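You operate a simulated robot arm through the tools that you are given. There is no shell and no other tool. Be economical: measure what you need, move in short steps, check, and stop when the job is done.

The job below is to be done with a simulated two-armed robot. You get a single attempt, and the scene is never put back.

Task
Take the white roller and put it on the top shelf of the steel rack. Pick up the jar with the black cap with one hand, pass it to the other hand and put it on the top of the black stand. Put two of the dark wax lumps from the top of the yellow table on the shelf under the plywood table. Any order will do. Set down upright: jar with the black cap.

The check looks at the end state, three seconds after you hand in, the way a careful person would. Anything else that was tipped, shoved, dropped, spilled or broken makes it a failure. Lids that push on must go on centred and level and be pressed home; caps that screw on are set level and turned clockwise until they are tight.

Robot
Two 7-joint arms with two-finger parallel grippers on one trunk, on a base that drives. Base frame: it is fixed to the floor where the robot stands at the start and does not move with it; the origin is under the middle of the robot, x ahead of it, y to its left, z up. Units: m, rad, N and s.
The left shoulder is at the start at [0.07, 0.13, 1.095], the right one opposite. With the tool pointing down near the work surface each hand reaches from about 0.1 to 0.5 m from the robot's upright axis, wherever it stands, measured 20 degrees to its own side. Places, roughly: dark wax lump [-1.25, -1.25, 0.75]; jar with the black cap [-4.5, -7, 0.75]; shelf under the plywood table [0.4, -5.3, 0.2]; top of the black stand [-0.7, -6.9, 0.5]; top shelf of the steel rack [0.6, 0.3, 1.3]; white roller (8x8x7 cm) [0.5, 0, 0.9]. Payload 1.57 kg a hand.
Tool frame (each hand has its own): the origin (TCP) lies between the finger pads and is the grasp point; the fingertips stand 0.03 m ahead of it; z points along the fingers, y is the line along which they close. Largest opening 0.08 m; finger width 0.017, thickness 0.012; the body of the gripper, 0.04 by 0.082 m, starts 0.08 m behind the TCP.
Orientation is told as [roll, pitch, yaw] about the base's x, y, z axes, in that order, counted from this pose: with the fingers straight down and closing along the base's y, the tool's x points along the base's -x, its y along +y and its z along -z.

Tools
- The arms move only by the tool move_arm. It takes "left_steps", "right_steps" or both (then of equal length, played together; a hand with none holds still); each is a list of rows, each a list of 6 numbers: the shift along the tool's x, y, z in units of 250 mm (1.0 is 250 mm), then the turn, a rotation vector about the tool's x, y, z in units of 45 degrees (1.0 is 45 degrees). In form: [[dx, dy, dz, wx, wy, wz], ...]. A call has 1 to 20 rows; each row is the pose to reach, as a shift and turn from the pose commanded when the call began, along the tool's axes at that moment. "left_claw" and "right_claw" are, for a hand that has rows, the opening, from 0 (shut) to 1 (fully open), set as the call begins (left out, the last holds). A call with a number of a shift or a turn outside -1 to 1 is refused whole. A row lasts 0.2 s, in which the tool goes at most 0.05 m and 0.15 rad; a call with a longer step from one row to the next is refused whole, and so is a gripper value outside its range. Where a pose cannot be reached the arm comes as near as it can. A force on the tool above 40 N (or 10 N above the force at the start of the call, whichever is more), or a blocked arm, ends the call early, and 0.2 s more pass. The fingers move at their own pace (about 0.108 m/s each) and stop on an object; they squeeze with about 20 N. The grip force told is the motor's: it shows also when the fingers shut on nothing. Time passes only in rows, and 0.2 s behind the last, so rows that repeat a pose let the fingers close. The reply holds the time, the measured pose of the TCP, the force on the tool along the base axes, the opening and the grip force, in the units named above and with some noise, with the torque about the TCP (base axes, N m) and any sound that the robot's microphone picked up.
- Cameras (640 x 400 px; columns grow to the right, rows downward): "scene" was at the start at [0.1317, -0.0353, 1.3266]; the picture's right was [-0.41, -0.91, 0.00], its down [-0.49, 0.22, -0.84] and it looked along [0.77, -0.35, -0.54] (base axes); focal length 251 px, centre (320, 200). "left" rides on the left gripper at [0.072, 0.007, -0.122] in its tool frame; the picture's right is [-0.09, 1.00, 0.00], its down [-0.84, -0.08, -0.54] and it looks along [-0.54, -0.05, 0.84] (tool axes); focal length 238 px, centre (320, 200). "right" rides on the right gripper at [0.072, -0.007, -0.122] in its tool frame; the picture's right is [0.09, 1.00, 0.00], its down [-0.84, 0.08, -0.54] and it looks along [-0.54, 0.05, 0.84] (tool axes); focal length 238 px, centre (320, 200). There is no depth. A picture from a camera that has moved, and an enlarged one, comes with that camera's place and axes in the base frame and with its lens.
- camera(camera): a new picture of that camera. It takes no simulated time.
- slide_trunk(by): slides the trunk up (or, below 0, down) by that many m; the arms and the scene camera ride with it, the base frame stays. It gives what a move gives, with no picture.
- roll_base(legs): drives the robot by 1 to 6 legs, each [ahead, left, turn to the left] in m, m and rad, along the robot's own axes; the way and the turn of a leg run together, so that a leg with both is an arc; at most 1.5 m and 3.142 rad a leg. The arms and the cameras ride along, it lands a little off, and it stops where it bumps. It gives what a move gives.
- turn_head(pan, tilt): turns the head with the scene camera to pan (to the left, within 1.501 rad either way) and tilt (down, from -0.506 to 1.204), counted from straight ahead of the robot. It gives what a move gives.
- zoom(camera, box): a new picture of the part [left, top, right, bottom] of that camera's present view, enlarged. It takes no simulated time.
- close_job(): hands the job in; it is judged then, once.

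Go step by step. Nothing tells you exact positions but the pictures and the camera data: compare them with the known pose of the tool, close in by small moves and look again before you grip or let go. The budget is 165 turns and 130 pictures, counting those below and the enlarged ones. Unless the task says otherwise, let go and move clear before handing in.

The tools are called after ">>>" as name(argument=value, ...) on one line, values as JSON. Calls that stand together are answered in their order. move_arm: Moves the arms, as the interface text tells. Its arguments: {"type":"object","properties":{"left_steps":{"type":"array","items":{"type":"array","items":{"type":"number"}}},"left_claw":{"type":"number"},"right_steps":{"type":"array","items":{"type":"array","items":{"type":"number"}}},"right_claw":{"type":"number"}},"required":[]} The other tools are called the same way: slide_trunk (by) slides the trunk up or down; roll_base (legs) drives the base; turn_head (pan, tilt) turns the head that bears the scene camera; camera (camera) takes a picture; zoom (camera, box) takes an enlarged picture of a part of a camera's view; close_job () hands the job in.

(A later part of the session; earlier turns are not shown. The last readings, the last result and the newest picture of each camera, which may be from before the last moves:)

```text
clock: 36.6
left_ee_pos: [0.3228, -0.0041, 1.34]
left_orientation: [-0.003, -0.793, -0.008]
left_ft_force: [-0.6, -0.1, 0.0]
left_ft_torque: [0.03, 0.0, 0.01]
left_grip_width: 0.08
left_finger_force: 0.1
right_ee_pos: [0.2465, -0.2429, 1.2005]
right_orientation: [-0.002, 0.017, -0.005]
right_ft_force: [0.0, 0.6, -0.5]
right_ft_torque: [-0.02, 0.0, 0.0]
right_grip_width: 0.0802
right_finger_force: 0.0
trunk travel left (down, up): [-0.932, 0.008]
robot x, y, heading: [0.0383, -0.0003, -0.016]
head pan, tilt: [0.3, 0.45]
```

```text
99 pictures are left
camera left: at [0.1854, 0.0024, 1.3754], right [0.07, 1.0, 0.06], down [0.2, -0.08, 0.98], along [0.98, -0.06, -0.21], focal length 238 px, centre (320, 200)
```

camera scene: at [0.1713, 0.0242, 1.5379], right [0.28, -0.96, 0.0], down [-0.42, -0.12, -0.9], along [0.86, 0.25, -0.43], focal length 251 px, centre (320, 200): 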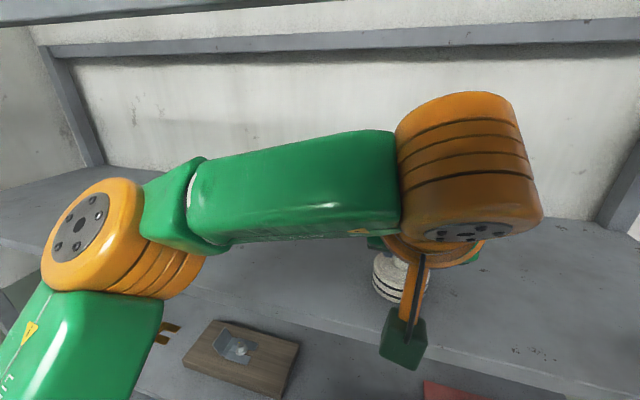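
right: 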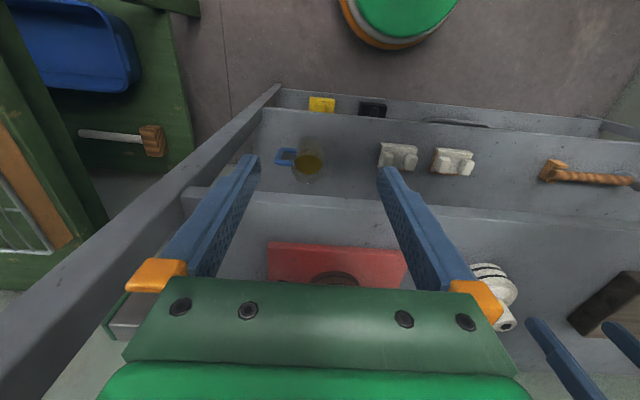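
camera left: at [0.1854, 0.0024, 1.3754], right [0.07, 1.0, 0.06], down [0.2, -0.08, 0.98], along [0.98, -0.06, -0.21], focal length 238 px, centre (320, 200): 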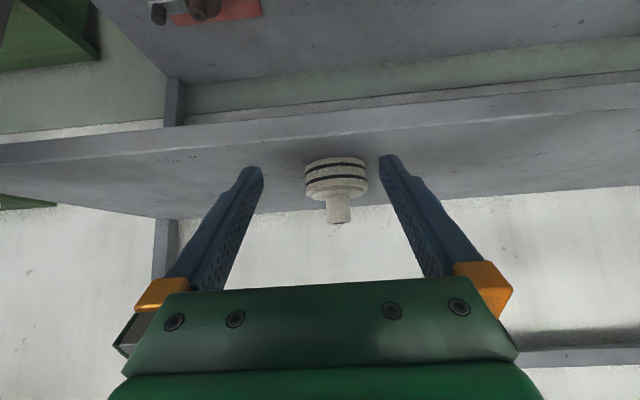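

The roller stands on the top shelf. Next I back away, straighten the left hand, and look toward the yellow table behind-right.

>>> roll_base(legs=[[-0.5, 0, 0], [0, 0, -2.3]])

>>> move_arm(left_steps=[[0, 0, 0, 0, 0.18, 0], [0, 0, 0, 0, 0.36, 0], [0, 0, 0, 0, 0.54, 0], [0, 0, 0, 0, 0.72, 0], [0, 0, 0, 0, 0.9, 0], [0, 0, 0, 0, 1.0, 0]])

>>> turn_head(pan=0, tilt=0.45)

>>> camera(camera="scene")

```text
clock: 39.2
left_ee_pos: [-0.1261, 0.0021, 1.3386]
left_orientation: [-0.005, -0.789, -0.007]
left_ft_force: [0.5, -0.5, -0.1]
left_ft_torque: [0.0, 0.01, 0.0]
left_grip_width: 0.0803
left_finger_force: 0.0
right_ee_pos: [-0.2045, -0.2367, 1.1998]
right_orientation: [-0.003, 0.022, -0.005]
right_ft_force: [1.1, 0.1, 0.2]
right_ft_torque: [0.02, 0.01, 0.02]
right_grip_width: 0.0799
right_finger_force: 0.0
trunk travel left (down, up): [-0.932, 0.008]
robot x, y, heading: [-0.4185, 0.004, -0.018]
head pan, tilt: [0.3, 0.45]
stopped in leg 1: the robot was blocked; the commanded pose is now the measured one
```

```text
clock: 40.6
left_ee_pos: [-0.1312, 0.0026, 1.3403]
left_orientation: [-0.004, -0.005, -0.01]
left_ft_force: [0.6, -0.5, -0.1]
left_ft_torque: [0.03, 0.0, -0.04]
left_grip_width: 0.0802
left_finger_force: 0.0
right_ee_pos: [-0.2085, -0.2364, 1.1997]
right_orientation: [-0.002, 0.02, -0.006]
right_ft_force: [0.3, -1.1, -0.2]
right_ft_torque: [-0.01, -0.03, -0.01]
right_grip_width: 0.0799
right_finger_force: 0.1
trunk travel left (down, up): [-0.932, 0.008]
robot x, y, heading: [-0.4196, 0.0059, -0.013]
head pan, tilt: [0.3, 0.45]
```

```text
clock: 41.4
left_ee_pos: [-0.1305, 0.0024, 1.3416]
left_orientation: [-0.003, -0.008, -0.011]
left_ft_force: [-0.1, 0.3, -0.4]
left_ft_torque: [0.0, 0.0, -0.01]
left_grip_width: 0.0801
left_finger_force: 0.1
right_ee_pos: [-0.2095, -0.2363, 1.1994]
right_orientation: [-0.002, 0.017, -0.004]
right_ft_force: [-0.2, -0.6, -0.3]
right_ft_torque: [-0.01, -0.02, -0.02]
right_grip_width: 0.0798
right_finger_force: 0.1
trunk travel left (down, up): [-0.932, 0.008]
robot x, y, heading: [-0.4181, 0.0038, -0.018]
head pan, tilt: [0.0, 0.45]
```

```text
98 pictures are left
camera scene: at [-0.2783, 0.0042, 1.5376], right [-0.01, -1.0, 0.0], down [-0.44, 0.01, -0.9], along [0.9, -0.01, -0.44], focal length 251 px, centre (320, 200)
```

scene: 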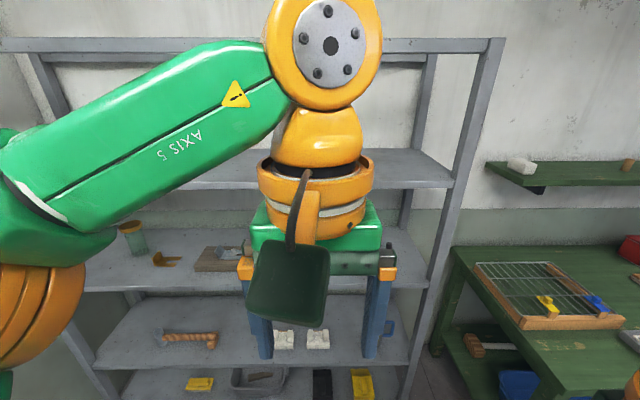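

The base was blocked at x ≈ -0.42 by something behind. I look to both sides before moving on.

>>> turn_head(pan=-1.5, tilt=0.5)

>>> camera(camera="scene")

>>> turn_head(pan=1.5, tilt=0.5)

>>> camera(camera="scene")

```text
clock: 43.0
left_ee_pos: [-0.1314, 0.0016, 1.3397]
left_orientation: [-0.004, -0.007, -0.008]
left_ft_force: [1.0, 0.1, -0.3]
left_ft_torque: [-0.02, 0.02, 0.02]
left_grip_width: 0.0801
left_finger_force: 0.1
right_ee_pos: [-0.2091, -0.236, 1.2011]
right_orientation: [-0.002, 0.018, -0.006]
right_ft_force: [-0.2, -1.1, 0.6]
right_ft_torque: [0.03, -0.02, 0.0]
right_grip_width: 0.08
right_finger_force: 0.1
trunk travel left (down, up): [-0.932, 0.008]
robot x, y, heading: [-0.4205, 0.0043, -0.015]
head pan, tilt: [-1.499, 0.499]
```

```text
97 pictures are left
camera scene: at [-0.3647, -0.0853, 1.5331], right [-1.0, -0.06, 0.0], down [-0.03, 0.48, -0.88], along [0.05, -0.88, -0.48], focal length 251 px, centre (320, 200)
```

scene: 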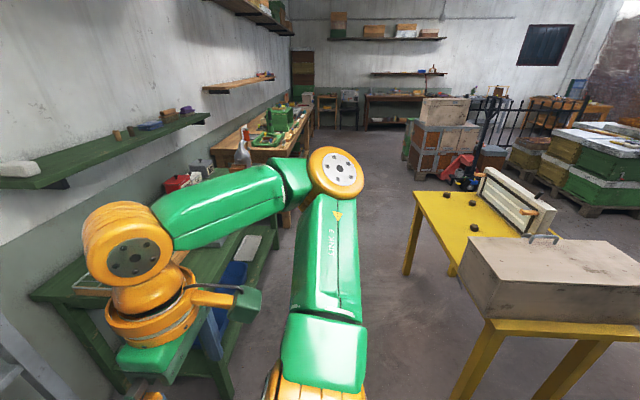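

```text
clock: 45.6
left_ee_pos: [-0.1327, 0.0029, 1.3401]
left_orientation: [-0.004, -0.008, -0.008]
left_ft_force: [0.5, -0.3, 1.2]
left_ft_torque: [-0.03, 0.03, -0.03]
left_grip_width: 0.0798
left_finger_force: 0.0
right_ee_pos: [-0.2094, -0.2364, 1.201]
right_orientation: [-0.004, 0.017, -0.007]
right_ft_force: [0.2, 0.6, -0.2]
right_ft_torque: [-0.01, 0.04, 0.03]
right_grip_width: 0.0802
right_finger_force: 0.0
trunk travel left (down, up): [-0.932, 0.008]
robot x, y, heading: [-0.4203, 0.0048, -0.013]
head pan, tilt: [1.499, 0.499]
```

```text
96 pictures are left
camera scene: at [-0.3621, 0.0962, 1.5332], right [1.0, -0.09, 0.0], down [-0.04, -0.48, -0.88], along [0.08, 0.87, -0.48], focal length 251 px, centre (320, 200)
```

scene: 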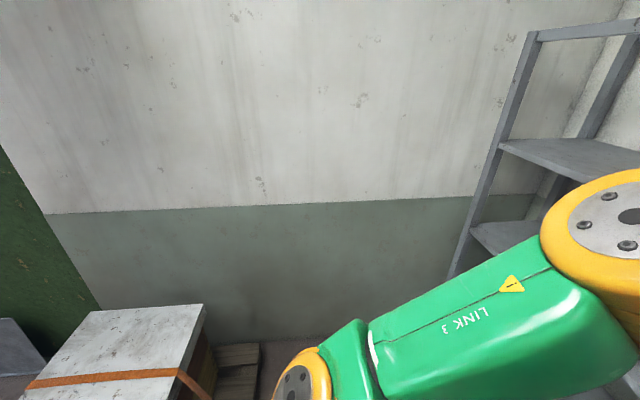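

The dark lumps lie on the yellow table at roughly A(-1.12,-1.23), C(-1.25,-1.51) and B(-1.13,-1.63), with the table edge at x ≈ -0.92. I strafe down the aisle with the hands high, then turn to face the table.

>>> roll_base(legs=[[0.06, 0, 0], [0, -1.43, 0], [0, 0, 3.14]])

>>> turn_head(pan=0, tilt=0.6)

>>> camera(camera="scene")

```text
clock: 60.5
left_ee_pos: [-0.6875, -1.3932, 1.3403]
left_orientation: [-0.002, -0.007, 3.101]
left_ft_force: [-0.1, 0.0, -0.2]
left_ft_torque: [-0.03, -0.01, -0.01]
left_grip_width: 0.08
left_finger_force: 0.1
right_ee_pos: [-0.6027, -1.1569, 1.2011]
right_orientation: [-0.002, 0.018, 3.104]
right_ft_force: [0.7, 0.0, -0.5]
right_ft_torque: [-0.02, -0.03, 0.01]
right_grip_width: 0.0798
right_finger_force: 0.0
trunk travel left (down, up): [-0.932, 0.008]
robot x, y, heading: [-0.3997, -1.4042, 3.094]
head pan, tilt: [1.499, 0.499]
```

```text
clock: 62.1
left_ee_pos: [-0.6881, -1.3941, 1.3401]
left_orientation: [-0.005, -0.007, 3.1]
left_ft_force: [-0.2, -0.2, 0.3]
left_ft_torque: [-0.04, 0.02, 0.0]
left_grip_width: 0.0802
left_finger_force: 0.0
right_ee_pos: [-0.6034, -1.1574, 1.2002]
right_orientation: [0.0, 0.017, 3.103]
right_ft_force: [1.3, 0.1, -0.1]
right_ft_torque: [-0.01, 0.01, -0.03]
right_grip_width: 0.0798
right_finger_force: 0.0
trunk travel left (down, up): [-0.932, 0.008]
robot x, y, heading: [-0.3997, -1.4045, 3.094]
head pan, tilt: [0.0, 0.6]
```

```text
95 pictures are left
camera scene: at [-0.5375, -1.3964, 1.5241], right [0.05, 1.0, 0.0], down [0.56, -0.03, -0.83], along [-0.82, 0.04, -0.56], focal length 251 px, centre (320, 200)
```

scene: 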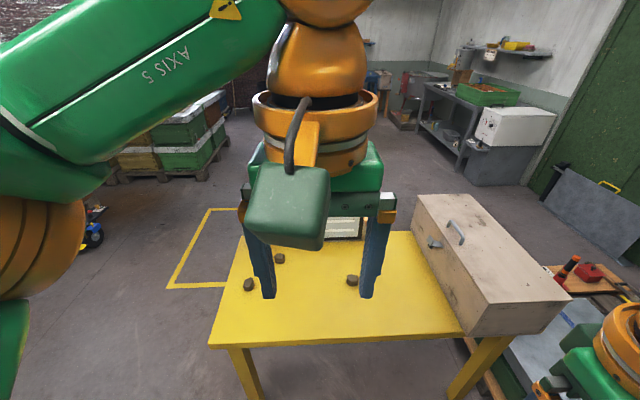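

The lumps are confirmed at A(-1.118,-1.25), B(-1.119,-1.625), C(-1.237,-1.527). I'll take A with the right hand and B with the left; I drive to about (-0.655,-1.43) facing the table.

>>> roll_base(legs=[[0, 0, 0.048], [0.25, 0.03, 0]])

>>> turn_head(pan=0, tilt=1.0)

>>> camera(camera="scene")

>>> camera(camera="left")

```text
clock: 64.4
left_ee_pos: [-0.9319, -1.4367, 1.3407]
left_orientation: [-0.003, -0.009, -3.137]
left_ft_force: [0.1, -0.1, -0.3]
left_ft_torque: [-0.01, 0.05, -0.01]
left_grip_width: 0.08
left_finger_force: 0.1
right_ee_pos: [-0.8573, -1.1965, 1.2012]
right_orientation: [0.0, 0.014, -3.135]
right_ft_force: [-0.1, 0.4, -0.3]
right_ft_torque: [0.01, 0.05, -0.02]
right_grip_width: 0.0799
right_finger_force: 0.0
trunk travel left (down, up): [-0.932, 0.008]
robot x, y, heading: [-0.6483, -1.4359, 3.14]
head pan, tilt: [0.0, 0.6]
```

```text
clock: 65.2
left_ee_pos: [-0.9369, -1.437, 1.3395]
left_orientation: [-0.003, -0.005, -3.136]
left_ft_force: [0.5, -0.1, -0.3]
left_ft_torque: [-0.02, 0.0, 0.03]
left_grip_width: 0.08
left_finger_force: 0.1
right_ee_pos: [-0.8624, -1.1966, 1.2011]
right_orientation: [-0.002, 0.019, -3.134]
right_ft_force: [0.4, 0.1, 0.2]
right_ft_torque: [0.0, 0.02, 0.0]
right_grip_width: 0.0802
right_finger_force: 0.1
trunk travel left (down, up): [-0.932, 0.008]
robot x, y, heading: [-0.6487, -1.434, 3.137]
head pan, tilt: [0.0, 1.0]
```

```text
94 pictures are left
camera scene: at [-0.7672, -1.4332, 1.4921], right [0.0, 1.0, 0.0], down [0.84, 0.0, -0.54], along [-0.54, 0.0, -0.84], focal length 251 px, centre (320, 200)
```

scene: 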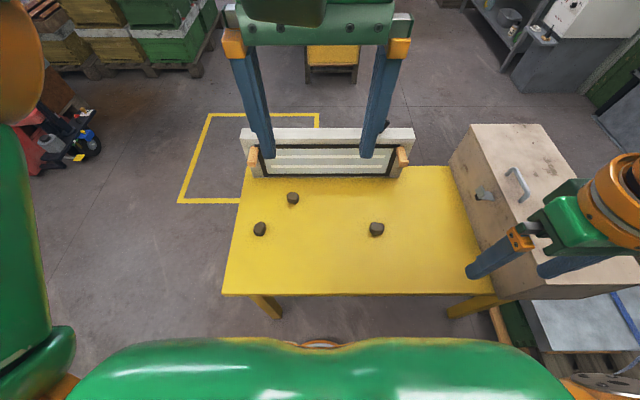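

```text
93 pictures are left
camera left: at [-0.8646, -1.4452, 1.462], right [-0.09, -1.0, 0.0], down [-0.83, 0.07, 0.55], along [-0.54, 0.05, -0.84], focal length 238 px, centre (320, 200)
```

left: 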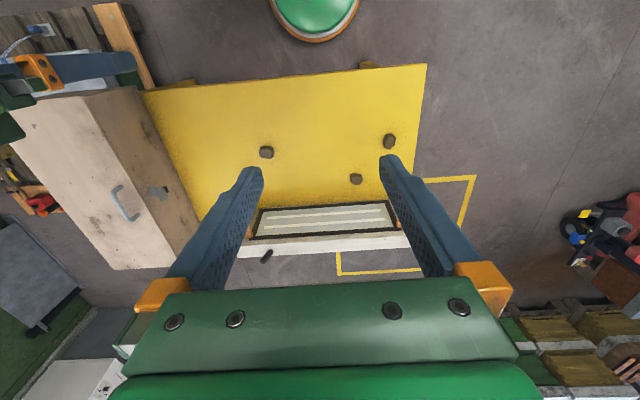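

Lump estimates agree: A(-1.122,-1.255), B(-1.122,-1.624). I move both hands over their lumps at height, then lower the trunk part way.

>>> move_arm(left_steps=[[-0.124, 0.124, 0, 0, 0, 0], [-0.248, 0.248, 0, 0, 0, 0], [-0.372, 0.372, 0, 0, 0, 0], [-0.496, 0.496, 0, 0, 0, 0], [-0.62, 0.62, 0, 0, 0, 0], [-0.74, 0.74, 0, 0, 0, 0]], right_steps=[[-0.166, 0.04, 0, 0, 0, 0], [-0.332, 0.08, 0, 0, 0, 0], [-0.498, 0.12, 0, 0, 0, 0], [-0.664, 0.16, 0, 0, 0, 0], [-0.83, 0.2, 0, 0, 0, 0], [-0.99, 0.232, 0, 0, 0, 0]])

>>> slide_trunk(by=-0.2)

>>> camera(camera="left")

>>> camera(camera="right")

```text
clock: 66.7
left_ee_pos: [-1.0619, -1.5952, 1.3235]
left_orientation: [-0.004, -0.007, -3.14]
left_ft_force: [0.1, -0.4, 0.1]
left_ft_torque: [0.01, 0.02, -0.04]
left_grip_width: 0.0801
left_finger_force: 0.1
left hand out of reach, approached as far as the arm can: row 4, 5, 6
right_ee_pos: [-1.0728, -1.2403, 1.1916]
right_orientation: [-0.003, 0.015, -3.136]
right_ft_force: [0.3, -0.2, 1.0]
right_ft_torque: [0.02, -0.03, 0.03]
right_grip_width: 0.0801
right_finger_force: 0.1
right hand out of reach, approached as far as the arm can: row 6
trunk travel left (down, up): [-0.932, 0.008]
robot x, y, heading: [-0.647, -1.4364, 3.137]
head pan, tilt: [0.0, 1.0]
```

```text
clock: 68.8
left_ee_pos: [-1.0628, -1.5925, 1.1234]
left_orientation: [-0.004, -0.006, -3.139]
left_ft_force: [0.0, 0.4, 0.1]
left_ft_torque: [-0.03, 0.01, -0.02]
left_grip_width: 0.0798
left_finger_force: 0.2
right_ee_pos: [-1.0724, -1.2411, 0.9925]
right_orientation: [-0.001, 0.017, -3.133]
right_ft_force: [0.9, 0.7, -0.1]
right_ft_torque: [0.02, 0.0, 0.01]
right_grip_width: 0.0796
right_finger_force: 0.0
trunk travel left (down, up): [-0.732, 0.208]
robot x, y, heading: [-0.6455, -1.4352, 3.14]
head pan, tilt: [0.0, 1.0]
```

```text
92 pictures are left
camera left: at [-0.9901, -1.6011, 1.2456], right [-0.09, -1.0, 0.0], down [-0.83, 0.07, 0.55], along [-0.55, 0.05, -0.84], focal length 238 px, centre (320, 200)
```

left: 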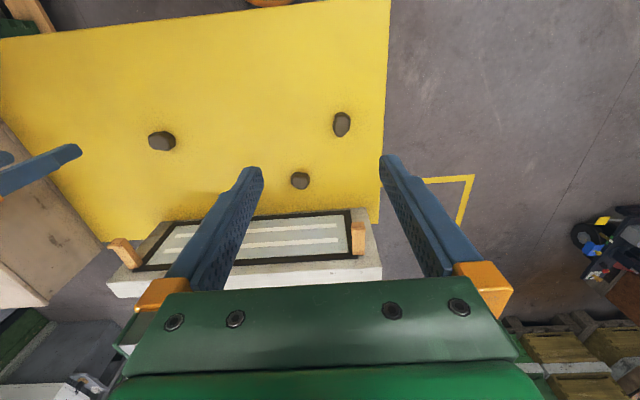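

```text
91 pictures are left
camera right: at [-1.0022, -1.233, 1.1151], right [0.1, -1.0, 0.0], down [-0.84, -0.08, 0.53], along [-0.53, -0.05, -0.85], focal length 238 px, centre (320, 200)
```

right: 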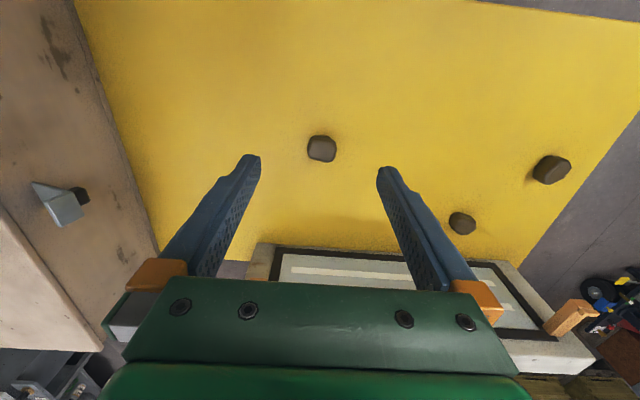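

Lump readings from the hands: A(-1.127,-1.250), B(-1.129,-1.627). I lower both hands toward them, stopping above the table to check.

>>> move_arm(left_steps=[[0, 0, 0.19, 0, 0, 0], [0, 0, 0.38, 0, 0, 0], [0, 0, 0.57, 0, 0, 0], [-0.09, 0.05, 0.7, 0, 0, 0], [-0.18, 0.1, 0.83, 0, 0, 0], [-0.26, 0.138, 0.96, 0, 0, 0], [-0.26, 0.138, 0.98, 0, 0, 0]], right_steps=[[0, 0, 0.1, 0, 0, 0], [0, 0, 0.2, 0, 0, 0], [0, 0, 0.3, 0, 0, 0], [-0.07, 0.012, 0.4, 0, 0, 0], [-0.14, 0.024, 0.5, 0, 0, 0], [-0.212, 0.036, 0.56, 0, 0, 0], [-0.212, 0.036, 0.56, 0, 0, 0]])

>>> camera(camera="left")

>>> camera(camera="right")

>>> camera(camera="scene")

```text
clock: 70.4
left_ee_pos: [-1.1269, -1.6267, 0.8781]
left_orientation: [-0.003, -0.007, -3.138]
left_ft_force: [0.8, 0.5, 0.2]
left_ft_torque: [0.01, -0.01, 0.04]
left_grip_width: 0.0797
left_finger_force: 0.0
right_ee_pos: [-1.0672, -1.2279, 0.8792]
right_orientation: [-0.002, 0.014, -3.133]
right_ft_force: [-0.1, 1.0, 0.4]
right_ft_torque: [0.02, -0.01, 0.0]
right_grip_width: 0.0799
right_finger_force: 0.1
right hand out of reach, approached as far as the arm can: row 4, 5, 6, 7
trunk travel left (down, up): [-0.732, 0.208]
robot x, y, heading: [-0.649, -1.4332, 3.138]
head pan, tilt: [0.0, 1.0]
```

```text
90 pictures are left
camera left: at [-1.056, -1.635, 1.0002], right [-0.09, -1.0, 0.0], down [-0.83, 0.07, 0.55], along [-0.55, 0.05, -0.84], focal length 238 px, centre (320, 200)
```

left: 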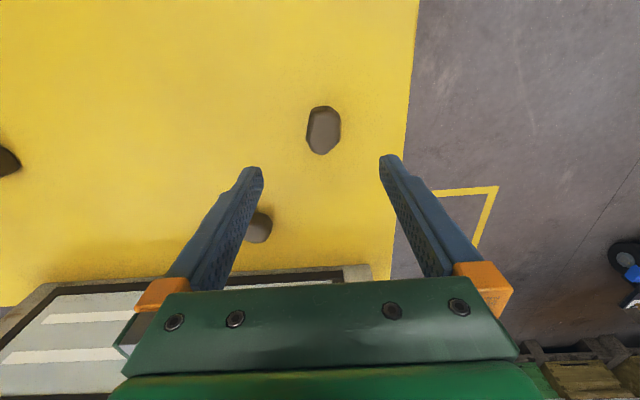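

```text
89 pictures are left
camera right: at [-0.9974, -1.2204, 1.0021], right [0.1, -1.0, 0.0], down [-0.84, -0.08, 0.53], along [-0.53, -0.05, -0.85], focal length 238 px, centre (320, 200)
```

right: 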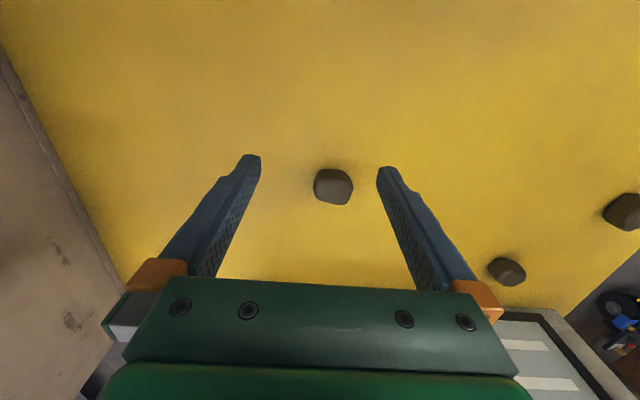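

```text
88 pictures are left
camera scene: at [-0.7665, -1.4333, 1.2921], right [0.0, 1.0, 0.0], down [0.84, 0.0, -0.54], along [-0.54, 0.0, -0.84], focal length 251 px, centre (320, 200)
```

scene: 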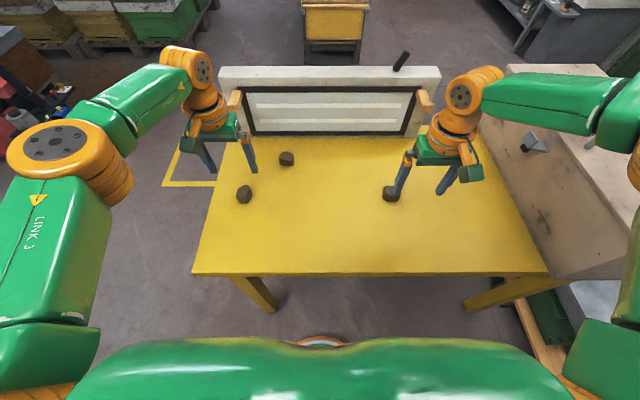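

The left hand is squarely above B; the right is short of reach. I take B first: lower the left 8 cm and check.

>>> move_arm(left_steps=[[0, 0.01, 0.15, 0, 0, 0], [0, 0.015, 0.28, 0, 0, 0], [0, 0.015, 0.34, 0, 0, 0]])

>>> camera(camera="left")

```text
clock: 71.2
left_ee_pos: [-1.1293, -1.6321, 0.7928]
left_orientation: [-0.003, -0.008, -3.139]
left_ft_force: [-0.7, 0.3, 0.2]
left_ft_torque: [-0.03, 0.01, 0.01]
left_grip_width: 0.0799
left_finger_force: 0.1
right_ee_pos: [-1.0685, -1.2288, 0.88]
right_orientation: [0.0, 0.014, -3.133]
right_ft_force: [-0.1, 0.4, -0.2]
right_ft_torque: [-0.01, -0.04, -0.01]
right_grip_width: 0.0797
right_finger_force: 0.0
trunk travel left (down, up): [-0.732, 0.208]
robot x, y, heading: [-0.6463, -1.4376, 3.141]
head pan, tilt: [0.0, 1.0]
```

```text
87 pictures are left
camera left: at [-1.0573, -1.639, 0.915], right [-0.09, -1.0, 0.0], down [-0.83, 0.07, 0.55], along [-0.55, 0.05, -0.84], focal length 238 px, centre (320, 200)
```

left: 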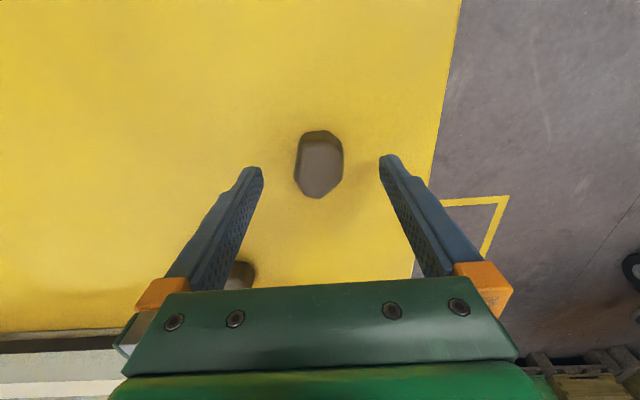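

B is centred between the fingers. I lower 1 cm more, close, and lift.

>>> move_arm(left_steps=[[0, 0, 0.02, 0, 0, 0], [0, 0, 0.04, 0, 0, 0], [0, 0, 0.04, 0, 0, 0]])

>>> move_arm(left_steps=[[0, 0, 0, 0, 0, 0], [0, 0, 0, 0, 0, 0], [0, 0, 0, 0, 0, 0], [0, 0, -0.1, 0, 0, 0], [0, 0, -0.24, 0, 0, 0], [0, 0, -0.24, 0, 0, 0]], left_claw=0)

>>> camera(camera="left")

```text
clock: 72.0
left_ee_pos: [-1.1296, -1.6307, 0.7826]
left_orientation: [-0.004, -0.005, -3.139]
left_ft_force: [-0.4, -0.6, 1.1]
left_ft_torque: [0.01, 0.02, -0.01]
left_grip_width: 0.0803
left_finger_force: 0.1
right_ee_pos: [-1.0673, -1.2286, 0.8793]
right_orientation: [-0.002, 0.014, -3.134]
right_ft_force: [0.0, -0.1, 0.5]
right_ft_torque: [0.0, 0.0, 0.01]
right_grip_width: 0.08
right_finger_force: 0.0
trunk travel left (down, up): [-0.732, 0.208]
robot x, y, heading: [-0.6498, -1.437, 3.141]
head pan, tilt: [0.0, 1.0]
```

```text
clock: 73.4
left_ee_pos: [-1.1276, -1.6307, 0.8414]
left_orientation: [-0.004, -0.005, -3.139]
left_ft_force: [0.5, 0.2, -1.1]
left_ft_torque: [0.0, 0.0, 0.02]
left_grip_width: 0.0354
left_finger_force: 20.1
right_ee_pos: [-1.0687, -1.2289, 0.8778]
right_orientation: [-0.002, 0.016, -3.135]
right_ft_force: [-0.9, -0.4, 0.8]
right_ft_torque: [0.04, 0.02, -0.01]
right_grip_width: 0.0802
right_finger_force: 0.1
trunk travel left (down, up): [-0.732, 0.208]
robot x, y, heading: [-0.6474, -1.4365, 3.14]
head pan, tilt: [0.0, 1.0]
```

```text
86 pictures are left
camera left: at [-1.0563, -1.6385, 0.9639], right [-0.09, -1.0, 0.0], down [-0.83, 0.07, 0.55], along [-0.54, 0.05, -0.84], focal length 238 px, centre (320, 200)
```

left: 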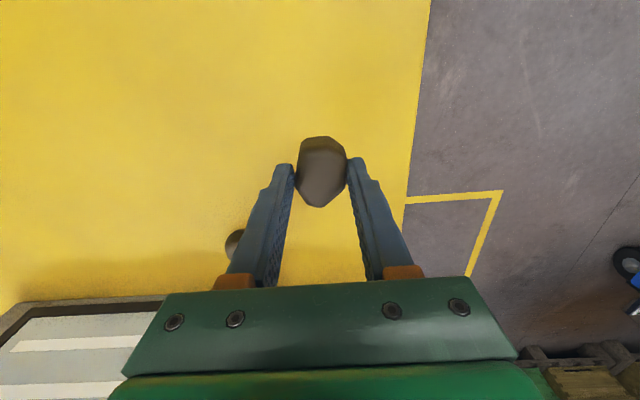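

B is in the left hand. I raise and draw back the left, then bring the base 6 cm nearer for the right hand.

>>> move_arm(left_steps=[[0.1, 0, -0.16, 0, 0, 0], [0.2, 0, -0.32, 0, 0, 0], [0.3, 0, -0.48, 0, 0, 0]])

>>> roll_base(legs=[[0.06, 0, 0]])

>>> camera(camera="right")

```text
clock: 74.2
left_ee_pos: [-1.0511, -1.6324, 0.9634]
left_orientation: [-0.002, -0.007, -3.137]
left_ft_force: [-0.1, 0.7, -0.6]
left_ft_torque: [0.0, 0.02, 0.02]
left_grip_width: 0.0352
left_finger_force: 20.1
right_ee_pos: [-1.068, -1.2279, 0.8797]
right_orientation: [-0.002, 0.013, -3.134]
right_ft_force: [-0.7, -0.1, -0.5]
right_ft_torque: [-0.04, -0.01, 0.01]
right_grip_width: 0.0798
right_finger_force: 0.1
trunk travel left (down, up): [-0.732, 0.208]
robot x, y, heading: [-0.6471, -1.4368, 3.137]
head pan, tilt: [0.0, 1.0]
```

```text
clock: 75.2
left_ee_pos: [-1.1087, -1.6312, 0.9635]
left_orientation: [-0.004, -0.01, -3.139]
left_ft_force: [-0.4, -0.8, 0.3]
left_ft_torque: [0.01, 0.03, 0.0]
left_grip_width: 0.0352
left_finger_force: 20.6
right_ee_pos: [-1.1235, -1.2282, 0.8796]
right_orientation: [-0.001, 0.011, -3.133]
right_ft_force: [0.0, 0.4, 0.6]
right_ft_torque: [0.01, 0.02, 0.0]
right_grip_width: 0.0803
right_finger_force: 0.0
trunk travel left (down, up): [-0.732, 0.208]
robot x, y, heading: [-0.7075, -1.4349, 3.138]
head pan, tilt: [0.0, 1.0]
```

```text
85 pictures are left
camera right: at [-1.0536, -1.22, 1.0035], right [0.1, -1.0, 0.0], down [-0.84, -0.08, 0.53], along [-0.53, -0.05, -0.85], focal length 238 px, centre (320, 200)
```

right: 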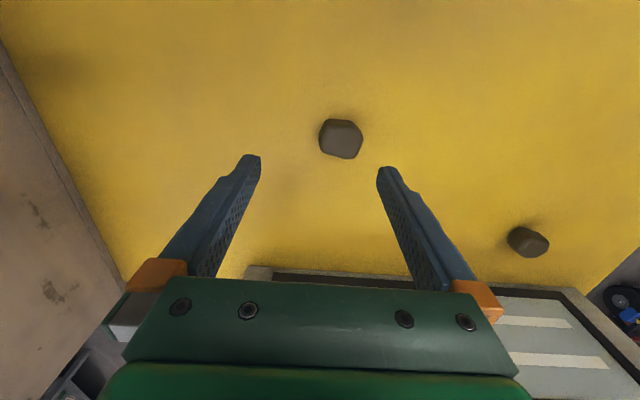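

A is at (-1.128,-1.249). I shift 2 cm sideways and descend to just above the table.

>>> move_arm(right_steps=[[-0.008, 0.08, 0.06, 0, 0, 0], [-0.016, 0.082, 0.2, 0, 0, 0], [-0.016, 0.082, 0.34, 0, 0, 0], [-0.016, 0.082, 0.36, 0, 0, 0]])

>>> camera(camera="right")

```text
clock: 76.2
left_ee_pos: [-1.1123, -1.6328, 0.9622]
left_orientation: [-0.002, -0.006, -3.139]
left_ft_force: [0.1, -0.1, -0.2]
left_ft_torque: [-0.02, -0.01, 0.01]
left_grip_width: 0.0351
left_finger_force: 19.8
right_ee_pos: [-1.0952, -1.2268, 0.8253]
right_orientation: [-0.002, 0.014, -3.133]
right_ft_force: [0.3, -0.1, -0.3]
right_ft_torque: [0.01, -0.01, -0.03]
right_grip_width: 0.0802
right_finger_force: 0.1
right hand out of reach, approached as far as the arm can: row 1, 2, 3, 4
trunk travel left (down, up): [-0.732, 0.208]
robot x, y, heading: [-0.7104, -1.4356, 3.139]
head pan, tilt: [0.0, 1.0]
```

```text
84 pictures are left
camera right: at [-1.0252, -1.2197, 0.9487], right [0.1, -1.0, 0.0], down [-0.84, -0.08, 0.53], along [-0.53, -0.05, -0.85], focal length 238 px, centre (320, 200)
```

right: 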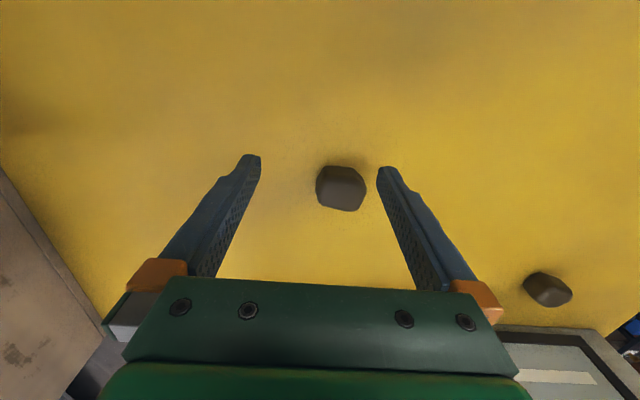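

The right arm is at its limit again. I look at its elbow relative to the box before lowering the trunk.

>>> turn_head(pan=-0.7, tilt=0.7)

>>> camera(camera="scene")

```text
clock: 77.3
left_ee_pos: [-1.1118, -1.6318, 0.9606]
left_orientation: [-0.003, -0.007, -3.141]
left_ft_force: [0.0, -0.2, 0.3]
left_ft_torque: [-0.02, 0.01, -0.02]
left_grip_width: 0.0349
left_finger_force: 20.3
right_ee_pos: [-1.0945, -1.2279, 0.8264]
right_orientation: [0.0, 0.015, -3.136]
right_ft_force: [0.3, 0.0, 0.0]
right_ft_torque: [0.0, 0.04, -0.01]
right_grip_width: 0.08
right_finger_force: 0.0
trunk travel left (down, up): [-0.732, 0.208]
robot x, y, heading: [-0.7076, -1.438, 3.132]
head pan, tilt: [-0.7, 0.7]
```

```text
83 pictures are left
camera scene: at [-0.8214, -1.3784, 1.3154], right [0.65, 0.76, 0.0], down [0.49, -0.42, -0.76], along [-0.58, 0.49, -0.64], focal length 251 px, centre (320, 200)
```

scene: 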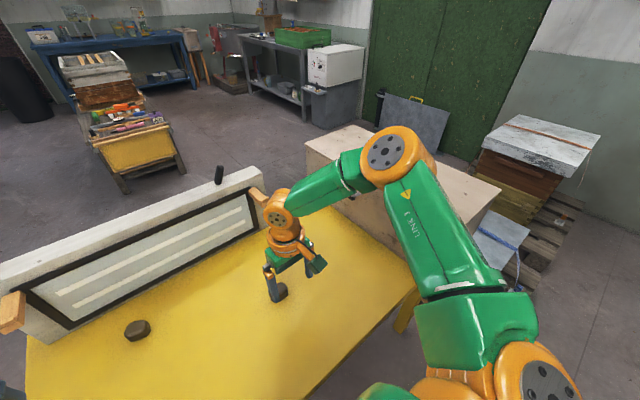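

The elbow has plenty of room over the box but the arm stuck in a poor posture. I raise the right hand, go out over A at height, then come down.

>>> move_arm(right_steps=[[0.1, 0, -0.15, 0, 0, 0], [0.2, 0, -0.3, 0, 0, 0], [0.2, 0, -0.45, 0, 0, 0], [0.2, 0, -0.6, 0, 0, 0], [0.2, 0, -0.75, 0, 0, 0], [0.05, 0.04, -0.75, 0, 0, 0], [-0.07, 0.08, -0.75, 0, 0, 0], [-0.132, 0.082, -0.75, 0, 0, 0]])

>>> move_arm(right_steps=[[0, 0, 0.18, 0, 0, 0], [0, 0, 0.36, 0, 0, 0], [0, 0, 0.54, 0, 0, 0]])

```text
clock: 79.1
left_ee_pos: [-1.1113, -1.6309, 0.9621]
left_orientation: [-0.003, -0.006, -3.139]
left_ft_force: [1.1, 0.1, -0.3]
left_ft_torque: [-0.03, 0.04, 0.01]
left_grip_width: 0.0346
left_finger_force: 20.7
right_ee_pos: [-1.1253, -1.2437, 1.0074]
right_orientation: [0.001, 0.013, -3.135]
right_ft_force: [0.0, 0.3, -0.3]
right_ft_torque: [0.0, -0.01, -0.01]
right_grip_width: 0.0801
right_finger_force: 0.1
right hand out of reach, approached as far as the arm can: row 8
trunk travel left (down, up): [-0.732, 0.208]
robot x, y, heading: [-0.7059, -1.4341, 3.138]
head pan, tilt: [-0.7, 0.7]
```

```text
clock: 79.9
left_ee_pos: [-1.1112, -1.6316, 0.9617]
left_orientation: [-0.002, -0.005, -3.139]
left_ft_force: [-0.7, -0.2, -0.4]
left_ft_torque: [0.0, 0.0, 0.0]
left_grip_width: 0.0345
left_finger_force: 20.0
right_ee_pos: [-1.119, -1.2417, 0.875]
right_orientation: [0.0, 0.013, -3.136]
right_ft_force: [0.7, 0.6, -0.2]
right_ft_torque: [-0.01, -0.01, 0.0]
right_grip_width: 0.0798
right_finger_force: 0.1
right hand out of reach, approached as far as the arm can: row 3
trunk travel left (down, up): [-0.732, 0.208]
robot x, y, heading: [-0.7077, -1.4337, 3.139]
head pan, tilt: [-0.7, 0.7]
```

The arm is short at table height with a vertical hand, so I tilt the right hand 30° forward to shorten the needed reach.

>>> move_arm(right_steps=[[0, 0, -0.04, 0, -0.17, 0], [0, 0, -0.08, 0, -0.34, 0], [0, 0, -0.08, 0, -0.51, 0], [0, 0, -0.08, 0, -0.667, 0], [0, 0, -0.08, 0, -0.667, 0]])

>>> camera(camera="right")

```text
clock: 81.1
left_ee_pos: [-1.1118, -1.6314, 0.9616]
left_orientation: [-0.003, -0.005, -3.139]
left_ft_force: [-0.2, 0.7, 0.3]
left_ft_torque: [-0.03, -0.02, -0.03]
left_grip_width: 0.0344
left_finger_force: 19.7
right_ee_pos: [-1.1198, -1.2428, 0.8957]
right_orientation: [0.001, -0.511, -3.133]
right_ft_force: [0.9, 1.0, -0.2]
right_ft_torque: [0.01, -0.01, 0.04]
right_grip_width: 0.08
right_finger_force: 0.0
trunk travel left (down, up): [-0.732, 0.208]
robot x, y, heading: [-0.704, -1.4352, 3.14]
head pan, tilt: [-0.7, 0.7]
```

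```text
82 pictures are left
camera right: at [-0.9968, -1.2342, 0.9673], right [0.09, -1.0, -0.05], down [-0.47, -0.08, 0.88], along [-0.88, -0.06, -0.47], focal length 238 px, centre (320, 200)
```

right: 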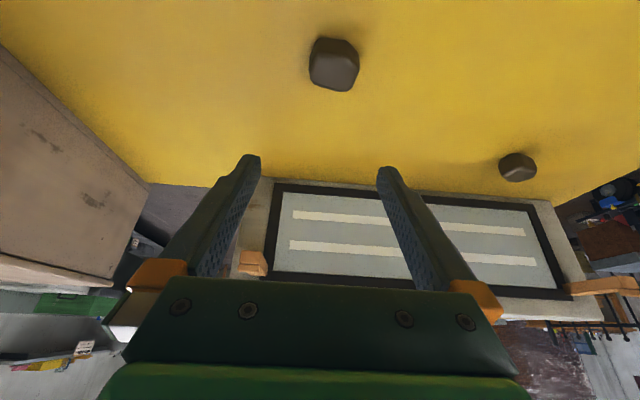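

A sits at (-1.124,-1.250). I descend 9.5 cm vertically with the tilted hand.

>>> move_arm(right_steps=[[0.057, 0.028, 0.115, 0, 0, 0], [0.113, 0.028, 0.23, 0, 0, 0], [0.17, 0.028, 0.344, 0, 0, 0], [0.17, 0.028, 0.344, 0, 0, 0]])

>>> camera(camera="right")

```text
clock: 82.1
left_ee_pos: [-1.1113, -1.6311, 0.9623]
left_orientation: [-0.003, -0.006, -3.139]
left_ft_force: [0.3, -0.3, -0.7]
left_ft_torque: [-0.02, 0.04, 0.03]
left_grip_width: 0.0346
left_finger_force: 20.2
right_ee_pos: [-1.1197, -1.2465, 0.8057]
right_orientation: [-0.001, -0.509, -3.136]
right_ft_force: [0.3, 0.7, 0.3]
right_ft_torque: [-0.01, -0.02, 0.02]
right_grip_width: 0.0798
right_finger_force: 0.0
right hand out of reach, approached as far as the arm can: row 3, 4
trunk travel left (down, up): [-0.732, 0.208]
robot x, y, heading: [-0.7091, -1.4346, 3.136]
head pan, tilt: [-0.7, 0.7]
```

```text
81 pictures are left
camera right: at [-0.9974, -1.2377, 0.8771], right [0.09, -1.0, -0.04], down [-0.47, -0.08, 0.88], along [-0.88, -0.06, -0.47], focal length 238 px, centre (320, 200)
```

right: 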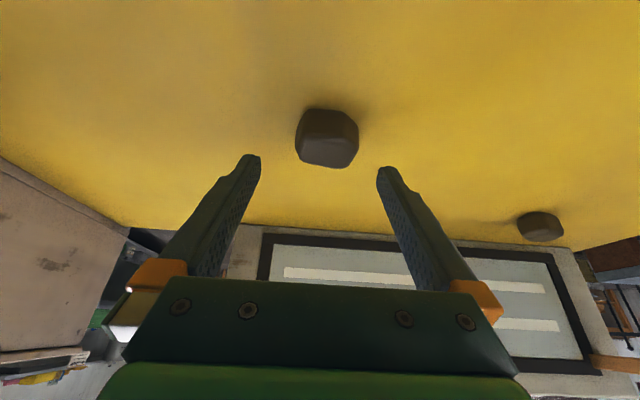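

Only 2 cm too high; lowering the trunk by that amount puts the right fingers around A.

>>> slide_trunk(by=-0.022)

>>> camera(camera="right")

```text
clock: 82.7
left_ee_pos: [-1.1122, -1.6313, 0.9406]
left_orientation: [-0.003, -0.006, -3.139]
left_ft_force: [-0.1, 0.3, -0.4]
left_ft_torque: [0.03, 0.0, 0.0]
left_grip_width: 0.0347
left_finger_force: 20.0
right_ee_pos: [-1.1185, -1.2461, 0.7833]
right_orientation: [0.0, -0.508, -3.135]
right_ft_force: [-0.3, 0.4, 0.6]
right_ft_torque: [0.0, -0.01, -0.01]
right_grip_width: 0.0798
right_finger_force: 0.1
trunk travel left (down, up): [-0.71, 0.23]
robot x, y, heading: [-0.707, -1.4345, 3.141]
head pan, tilt: [-0.7, 0.7]
```

```text
80 pictures are left
camera right: at [-0.9976, -1.2379, 0.8552], right [0.09, -1.0, -0.04], down [-0.47, -0.08, 0.88], along [-0.88, -0.06, -0.47], focal length 238 px, centre (320, 200)
```

right: 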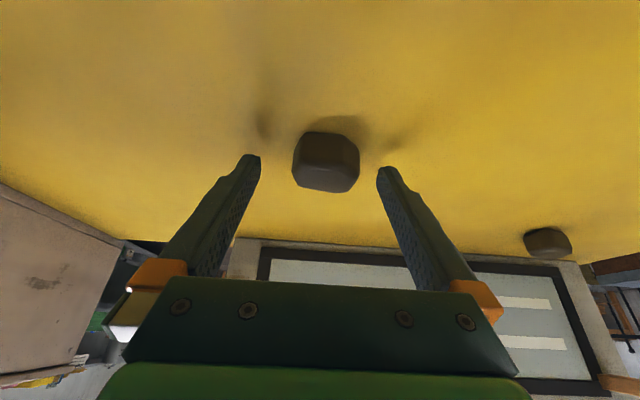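

The lump is at the finger ends; I go 7 mm lower for a better bite, close, and lift with the trunk.

>>> slide_trunk(by=-0.007)

>>> move_arm(right_steps=[[0, 0, 0, 0, 0, 0], [0, 0, 0, 0, 0, 0], [0, 0, 0, 0, 0, 0]], right_claw=0)

>>> slide_trunk(by=0.1)

>>> camera(camera="right")

```text
clock: 83.3
left_ee_pos: [-1.113, -1.6311, 0.9333]
left_orientation: [-0.003, -0.004, -3.139]
left_ft_force: [0.3, -0.1, 0.6]
left_ft_torque: [0.03, 0.01, -0.02]
left_grip_width: 0.0343
left_finger_force: 19.8
right_ee_pos: [-1.1198, -1.247, 0.7766]
right_orientation: [0.001, -0.51, -3.133]
right_ft_force: [-0.3, 1.2, 0.0]
right_ft_torque: [0.01, 0.02, -0.01]
right_grip_width: 0.0799
right_finger_force: 0.1
trunk travel left (down, up): [-0.703, 0.237]
robot x, y, heading: [-0.7093, -1.4326, 3.139]
head pan, tilt: [-0.7, 0.7]
```

```text
clock: 84.1
left_ee_pos: [-1.1117, -1.6311, 0.9335]
left_orientation: [-0.003, -0.009, -3.14]
left_ft_force: [-0.8, 0.1, -0.5]
left_ft_torque: [0.01, -0.01, 0.0]
left_grip_width: 0.0344
left_finger_force: 20.9
right_ee_pos: [-1.1201, -1.248, 0.7757]
right_orientation: [0.0, -0.51, -3.135]
right_ft_force: [0.2, 0.8, 1.1]
right_ft_torque: [0.04, 0.01, -0.02]
right_grip_width: 0.0446
right_finger_force: 19.9
trunk travel left (down, up): [-0.703, 0.237]
robot x, y, heading: [-0.7093, -1.4363, 3.139]
head pan, tilt: [-0.7, 0.7]
```

```text
clock: 85.4
left_ee_pos: [-1.1121, -1.6315, 1.0324]
left_orientation: [-0.003, -0.005, -3.139]
left_ft_force: [0.5, 0.1, 0.1]
left_ft_torque: [0.03, 0.03, 0.02]
left_grip_width: 0.0347
left_finger_force: 19.7
right_ee_pos: [-1.1204, -1.2464, 0.876]
right_orientation: [0.001, -0.51, -3.135]
right_ft_force: [-0.4, -0.6, 0.3]
right_ft_torque: [0.01, -0.02, -0.02]
right_grip_width: 0.0445
right_finger_force: 20.3
trunk travel left (down, up): [-0.803, 0.137]
robot x, y, heading: [-0.709, -1.4366, 3.139]
head pan, tilt: [-0.7, 0.7]
```

```text
79 pictures are left
camera right: at [-0.9978, -1.2379, 0.9483], right [0.09, -1.0, -0.04], down [-0.47, -0.08, 0.88], along [-0.88, -0.06, -0.47], focal length 238 px, centre (320, 200)
```

right: 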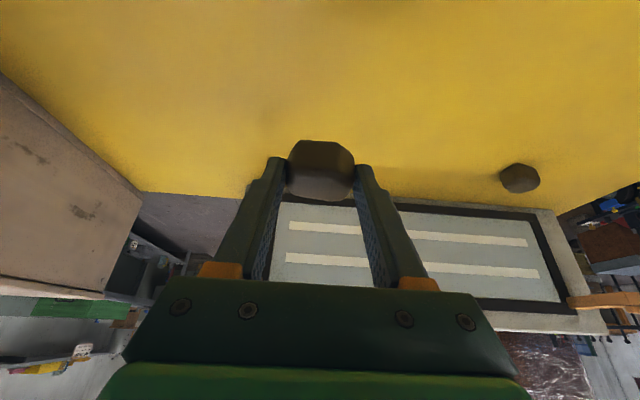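

Both lumps are held. I raise, back away from the table, pull the hands in, and look down the room.

>>> slide_trunk(by=0.12)

>>> roll_base(legs=[[-0.28, 0, 0]])

>>> move_arm(left_steps=[[0.15, 0, 0, 0, 0, 0], [0.3, 0, 0, 0, 0, 0], [0.45, 0, 0, 0, 0, 0], [0.5, 0, 0, 0, 0, 0]], right_steps=[[0.1, 0, -0.05, 0, 0.16, 0], [0.2, 0, -0.1, 0, 0.32, 0], [0.3, 0, -0.15, 0, 0.48, 0], [0.4, 0, -0.2, 0, 0.64, 0]])

>>> turn_head(pan=1.4, tilt=0.3)

>>> camera(camera="scene")

```text
clock: 86.9
left_ee_pos: [-1.1122, -1.6312, 1.1542]
left_orientation: [-0.002, -0.006, -3.141]
left_ft_force: [0.0, 0.9, -0.2]
left_ft_torque: [-0.02, 0.01, -0.02]
left_grip_width: 0.0343
left_finger_force: 20.2
right_ee_pos: [-1.1209, -1.2468, 0.9963]
right_orientation: [0.001, -0.51, -3.136]
right_ft_force: [-0.3, 1.0, -0.3]
right_ft_torque: [0.01, -0.04, 0.02]
right_grip_width: 0.0447
right_finger_force: 19.7
trunk travel left (down, up): [-0.923, 0.017]
robot x, y, heading: [-0.7047, -1.4324, 3.139]
head pan, tilt: [-0.7, 0.7]
```

```text
clock: 88.9
left_ee_pos: [-0.8337, -1.6322, 1.1523]
left_orientation: [-0.004, -0.003, -3.137]
left_ft_force: [-0.1, -0.3, -0.9]
left_ft_torque: [0.0, -0.02, 0.0]
left_grip_width: 0.0344
left_finger_force: 19.3
right_ee_pos: [-0.841, -1.247, 0.9961]
right_orientation: [0.0, -0.506, -3.136]
right_ft_force: [-0.7, -0.5, 0.6]
right_ft_torque: [-0.01, -0.01, 0.0]
right_grip_width: 0.0447
right_finger_force: 20.3
trunk travel left (down, up): [-0.923, 0.017]
robot x, y, heading: [-0.4258, -1.4367, 3.138]
head pan, tilt: [-0.7, 0.7]
```

```text
clock: 89.9
left_ee_pos: [-0.7059, -1.6332, 1.1538]
left_orientation: [-0.002, -0.007, -3.138]
left_ft_force: [-0.3, 0.2, 0.1]
left_ft_torque: [0.02, 0.03, 0.02]
left_grip_width: 0.0344
left_finger_force: 20.2
right_ee_pos: [-0.7255, -1.2464, 0.991]
right_orientation: [0.0, -0.008, -3.133]
right_ft_force: [0.1, -0.2, 0.0]
right_ft_torque: [-0.01, 0.0, 0.03]
right_grip_width: 0.0448
right_finger_force: 19.8
trunk travel left (down, up): [-0.923, 0.017]
robot x, y, heading: [-0.4262, -1.4362, 3.14]
head pan, tilt: [-0.7, 0.7]
```

```text
clock: 91.9
left_ee_pos: [-0.7066, -1.6321, 1.1538]
left_orientation: [-0.003, -0.006, -3.137]
left_ft_force: [0.4, 0.4, 1.1]
left_ft_torque: [-0.02, -0.02, 0.01]
left_grip_width: 0.0344
left_finger_force: 19.5
right_ee_pos: [-0.7249, -1.2469, 0.9907]
right_orientation: [-0.001, -0.005, -3.136]
right_ft_force: [-0.4, -1.5, 0.3]
right_ft_torque: [0.02, 0.0, -0.03]
right_grip_width: 0.0448
right_finger_force: 19.5
trunk travel left (down, up): [-0.923, 0.017]
robot x, y, heading: [-0.4253, -1.4371, 3.141]
head pan, tilt: [1.4, 0.3]
```

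```text
78 pictures are left
camera scene: at [-0.4917, -1.5258, 1.5425], right [-0.98, 0.17, 0.0], down [0.05, 0.29, -0.96], along [-0.16, -0.94, -0.3], focal length 251 px, centre (320, 200)
```

scene: 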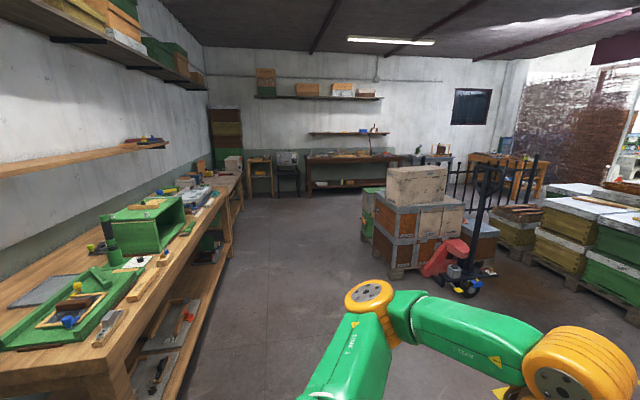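

I see a long workbench on the left wall and more furniture at the far end. I zoom to tell which one is the plywood table and where the black stand is.

>>> zoom(camera="scene", box=[140, 100, 460, 300])

>>> zoom(camera="scene", box=[200, 120, 360, 220])

```text
2.00 times, centred on (300, 200) of scene
camera zoom: at [-0.4917, -1.5258, 1.5425], right [-0.98, 0.17, 0.0], down [0.05, 0.29, -0.96], along [-0.16, -0.94, -0.3], focal length 502 px, centre (360, 200)
```

zoom: 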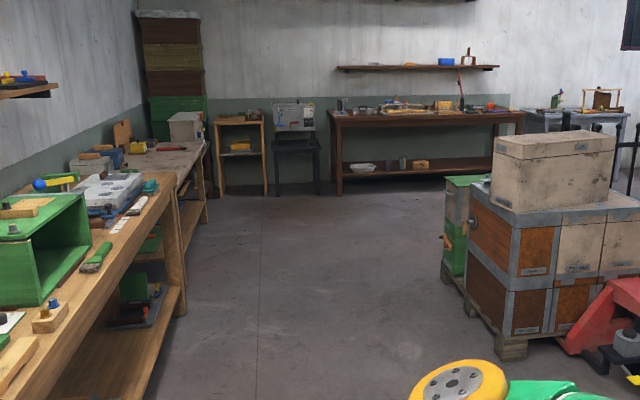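

```text
4.00 times, centred on (280, 170) of scene
camera zoom: at [-0.4917, -1.5258, 1.5425], right [-0.98, 0.17, 0.0], down [0.05, 0.29, -0.96], along [-0.16, -0.94, -0.3], focal length 1005 px, centre (480, 320)
```

zoom: 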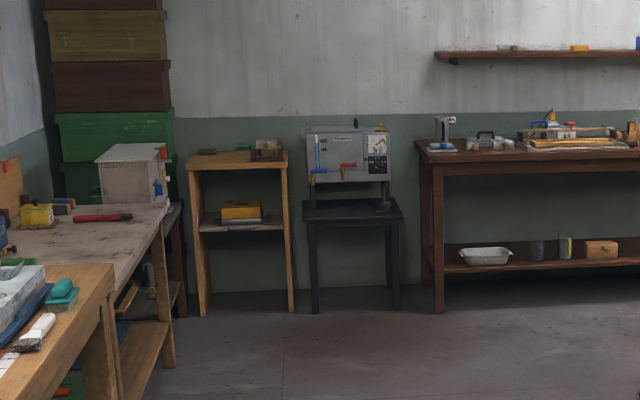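

The plywood table is the greyish bench at y -4.5…-5.8 (front edge x ≈ 0.09), and the black stand is against the far wall near x ≈ -0.7. I drive down the aisle, turn to face +x, and come abreast of the plywood table.

>>> roll_base(legs=[[0, 1.4, 0], [0.17, 1.3, 0], [0, 0, -3.14]])

>>> turn_head(pan=-0.6, tilt=0.6)

>>> camera(camera="scene")

```text
clock: 112.5
left_ee_pos: [-0.289, -3.9457, 1.1545]
left_orientation: [-0.005, -0.005, -0.039]
left_ft_force: [-0.1, 0.1, -0.1]
left_ft_torque: [-0.02, 0.04, -0.02]
left_grip_width: 0.0345
left_finger_force: 20.1
right_ee_pos: [-0.2861, -4.3322, 0.9916]
right_orientation: [0.001, -0.008, -0.033]
right_ft_force: [0.0, -0.2, -0.4]
right_ft_torque: [0.01, 0.0, 0.03]
right_grip_width: 0.0444
right_finger_force: 20.3
trunk travel left (down, up): [-0.923, 0.017]
robot x, y, heading: [-0.58, -4.1299, -0.039]
head pan, tilt: [1.4, 0.3]
```

```text
clock: 114.4
left_ee_pos: [-0.2886, -3.9451, 1.1538]
left_orientation: [-0.004, -0.005, -0.034]
left_ft_force: [0.3, -0.1, 1.3]
left_ft_torque: [-0.02, 0.02, -0.01]
left_grip_width: 0.0346
left_finger_force: 20.0
right_ee_pos: [-0.2864, -4.3308, 0.9922]
right_orientation: [-0.001, -0.007, -0.033]
right_ft_force: [0.2, -0.6, -0.7]
right_ft_torque: [0.0, 0.02, 0.01]
right_grip_width: 0.0443
right_finger_force: 20.1
trunk travel left (down, up): [-0.923, 0.017]
robot x, y, heading: [-0.5776, -4.1303, -0.041]
head pan, tilt: [-0.6, 0.6]
```

```text
75 pictures are left
camera scene: at [-0.4562, -4.1847, 1.5151], right [-0.6, -0.8, 0.0], down [-0.45, 0.34, -0.83], along [0.66, -0.49, -0.56], focal length 251 px, centre (320, 200)
```

scene: 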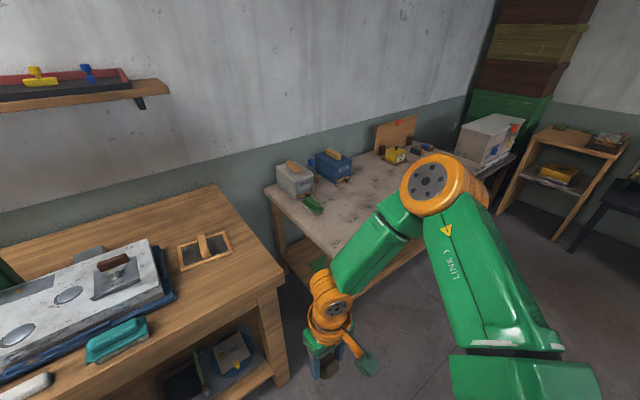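

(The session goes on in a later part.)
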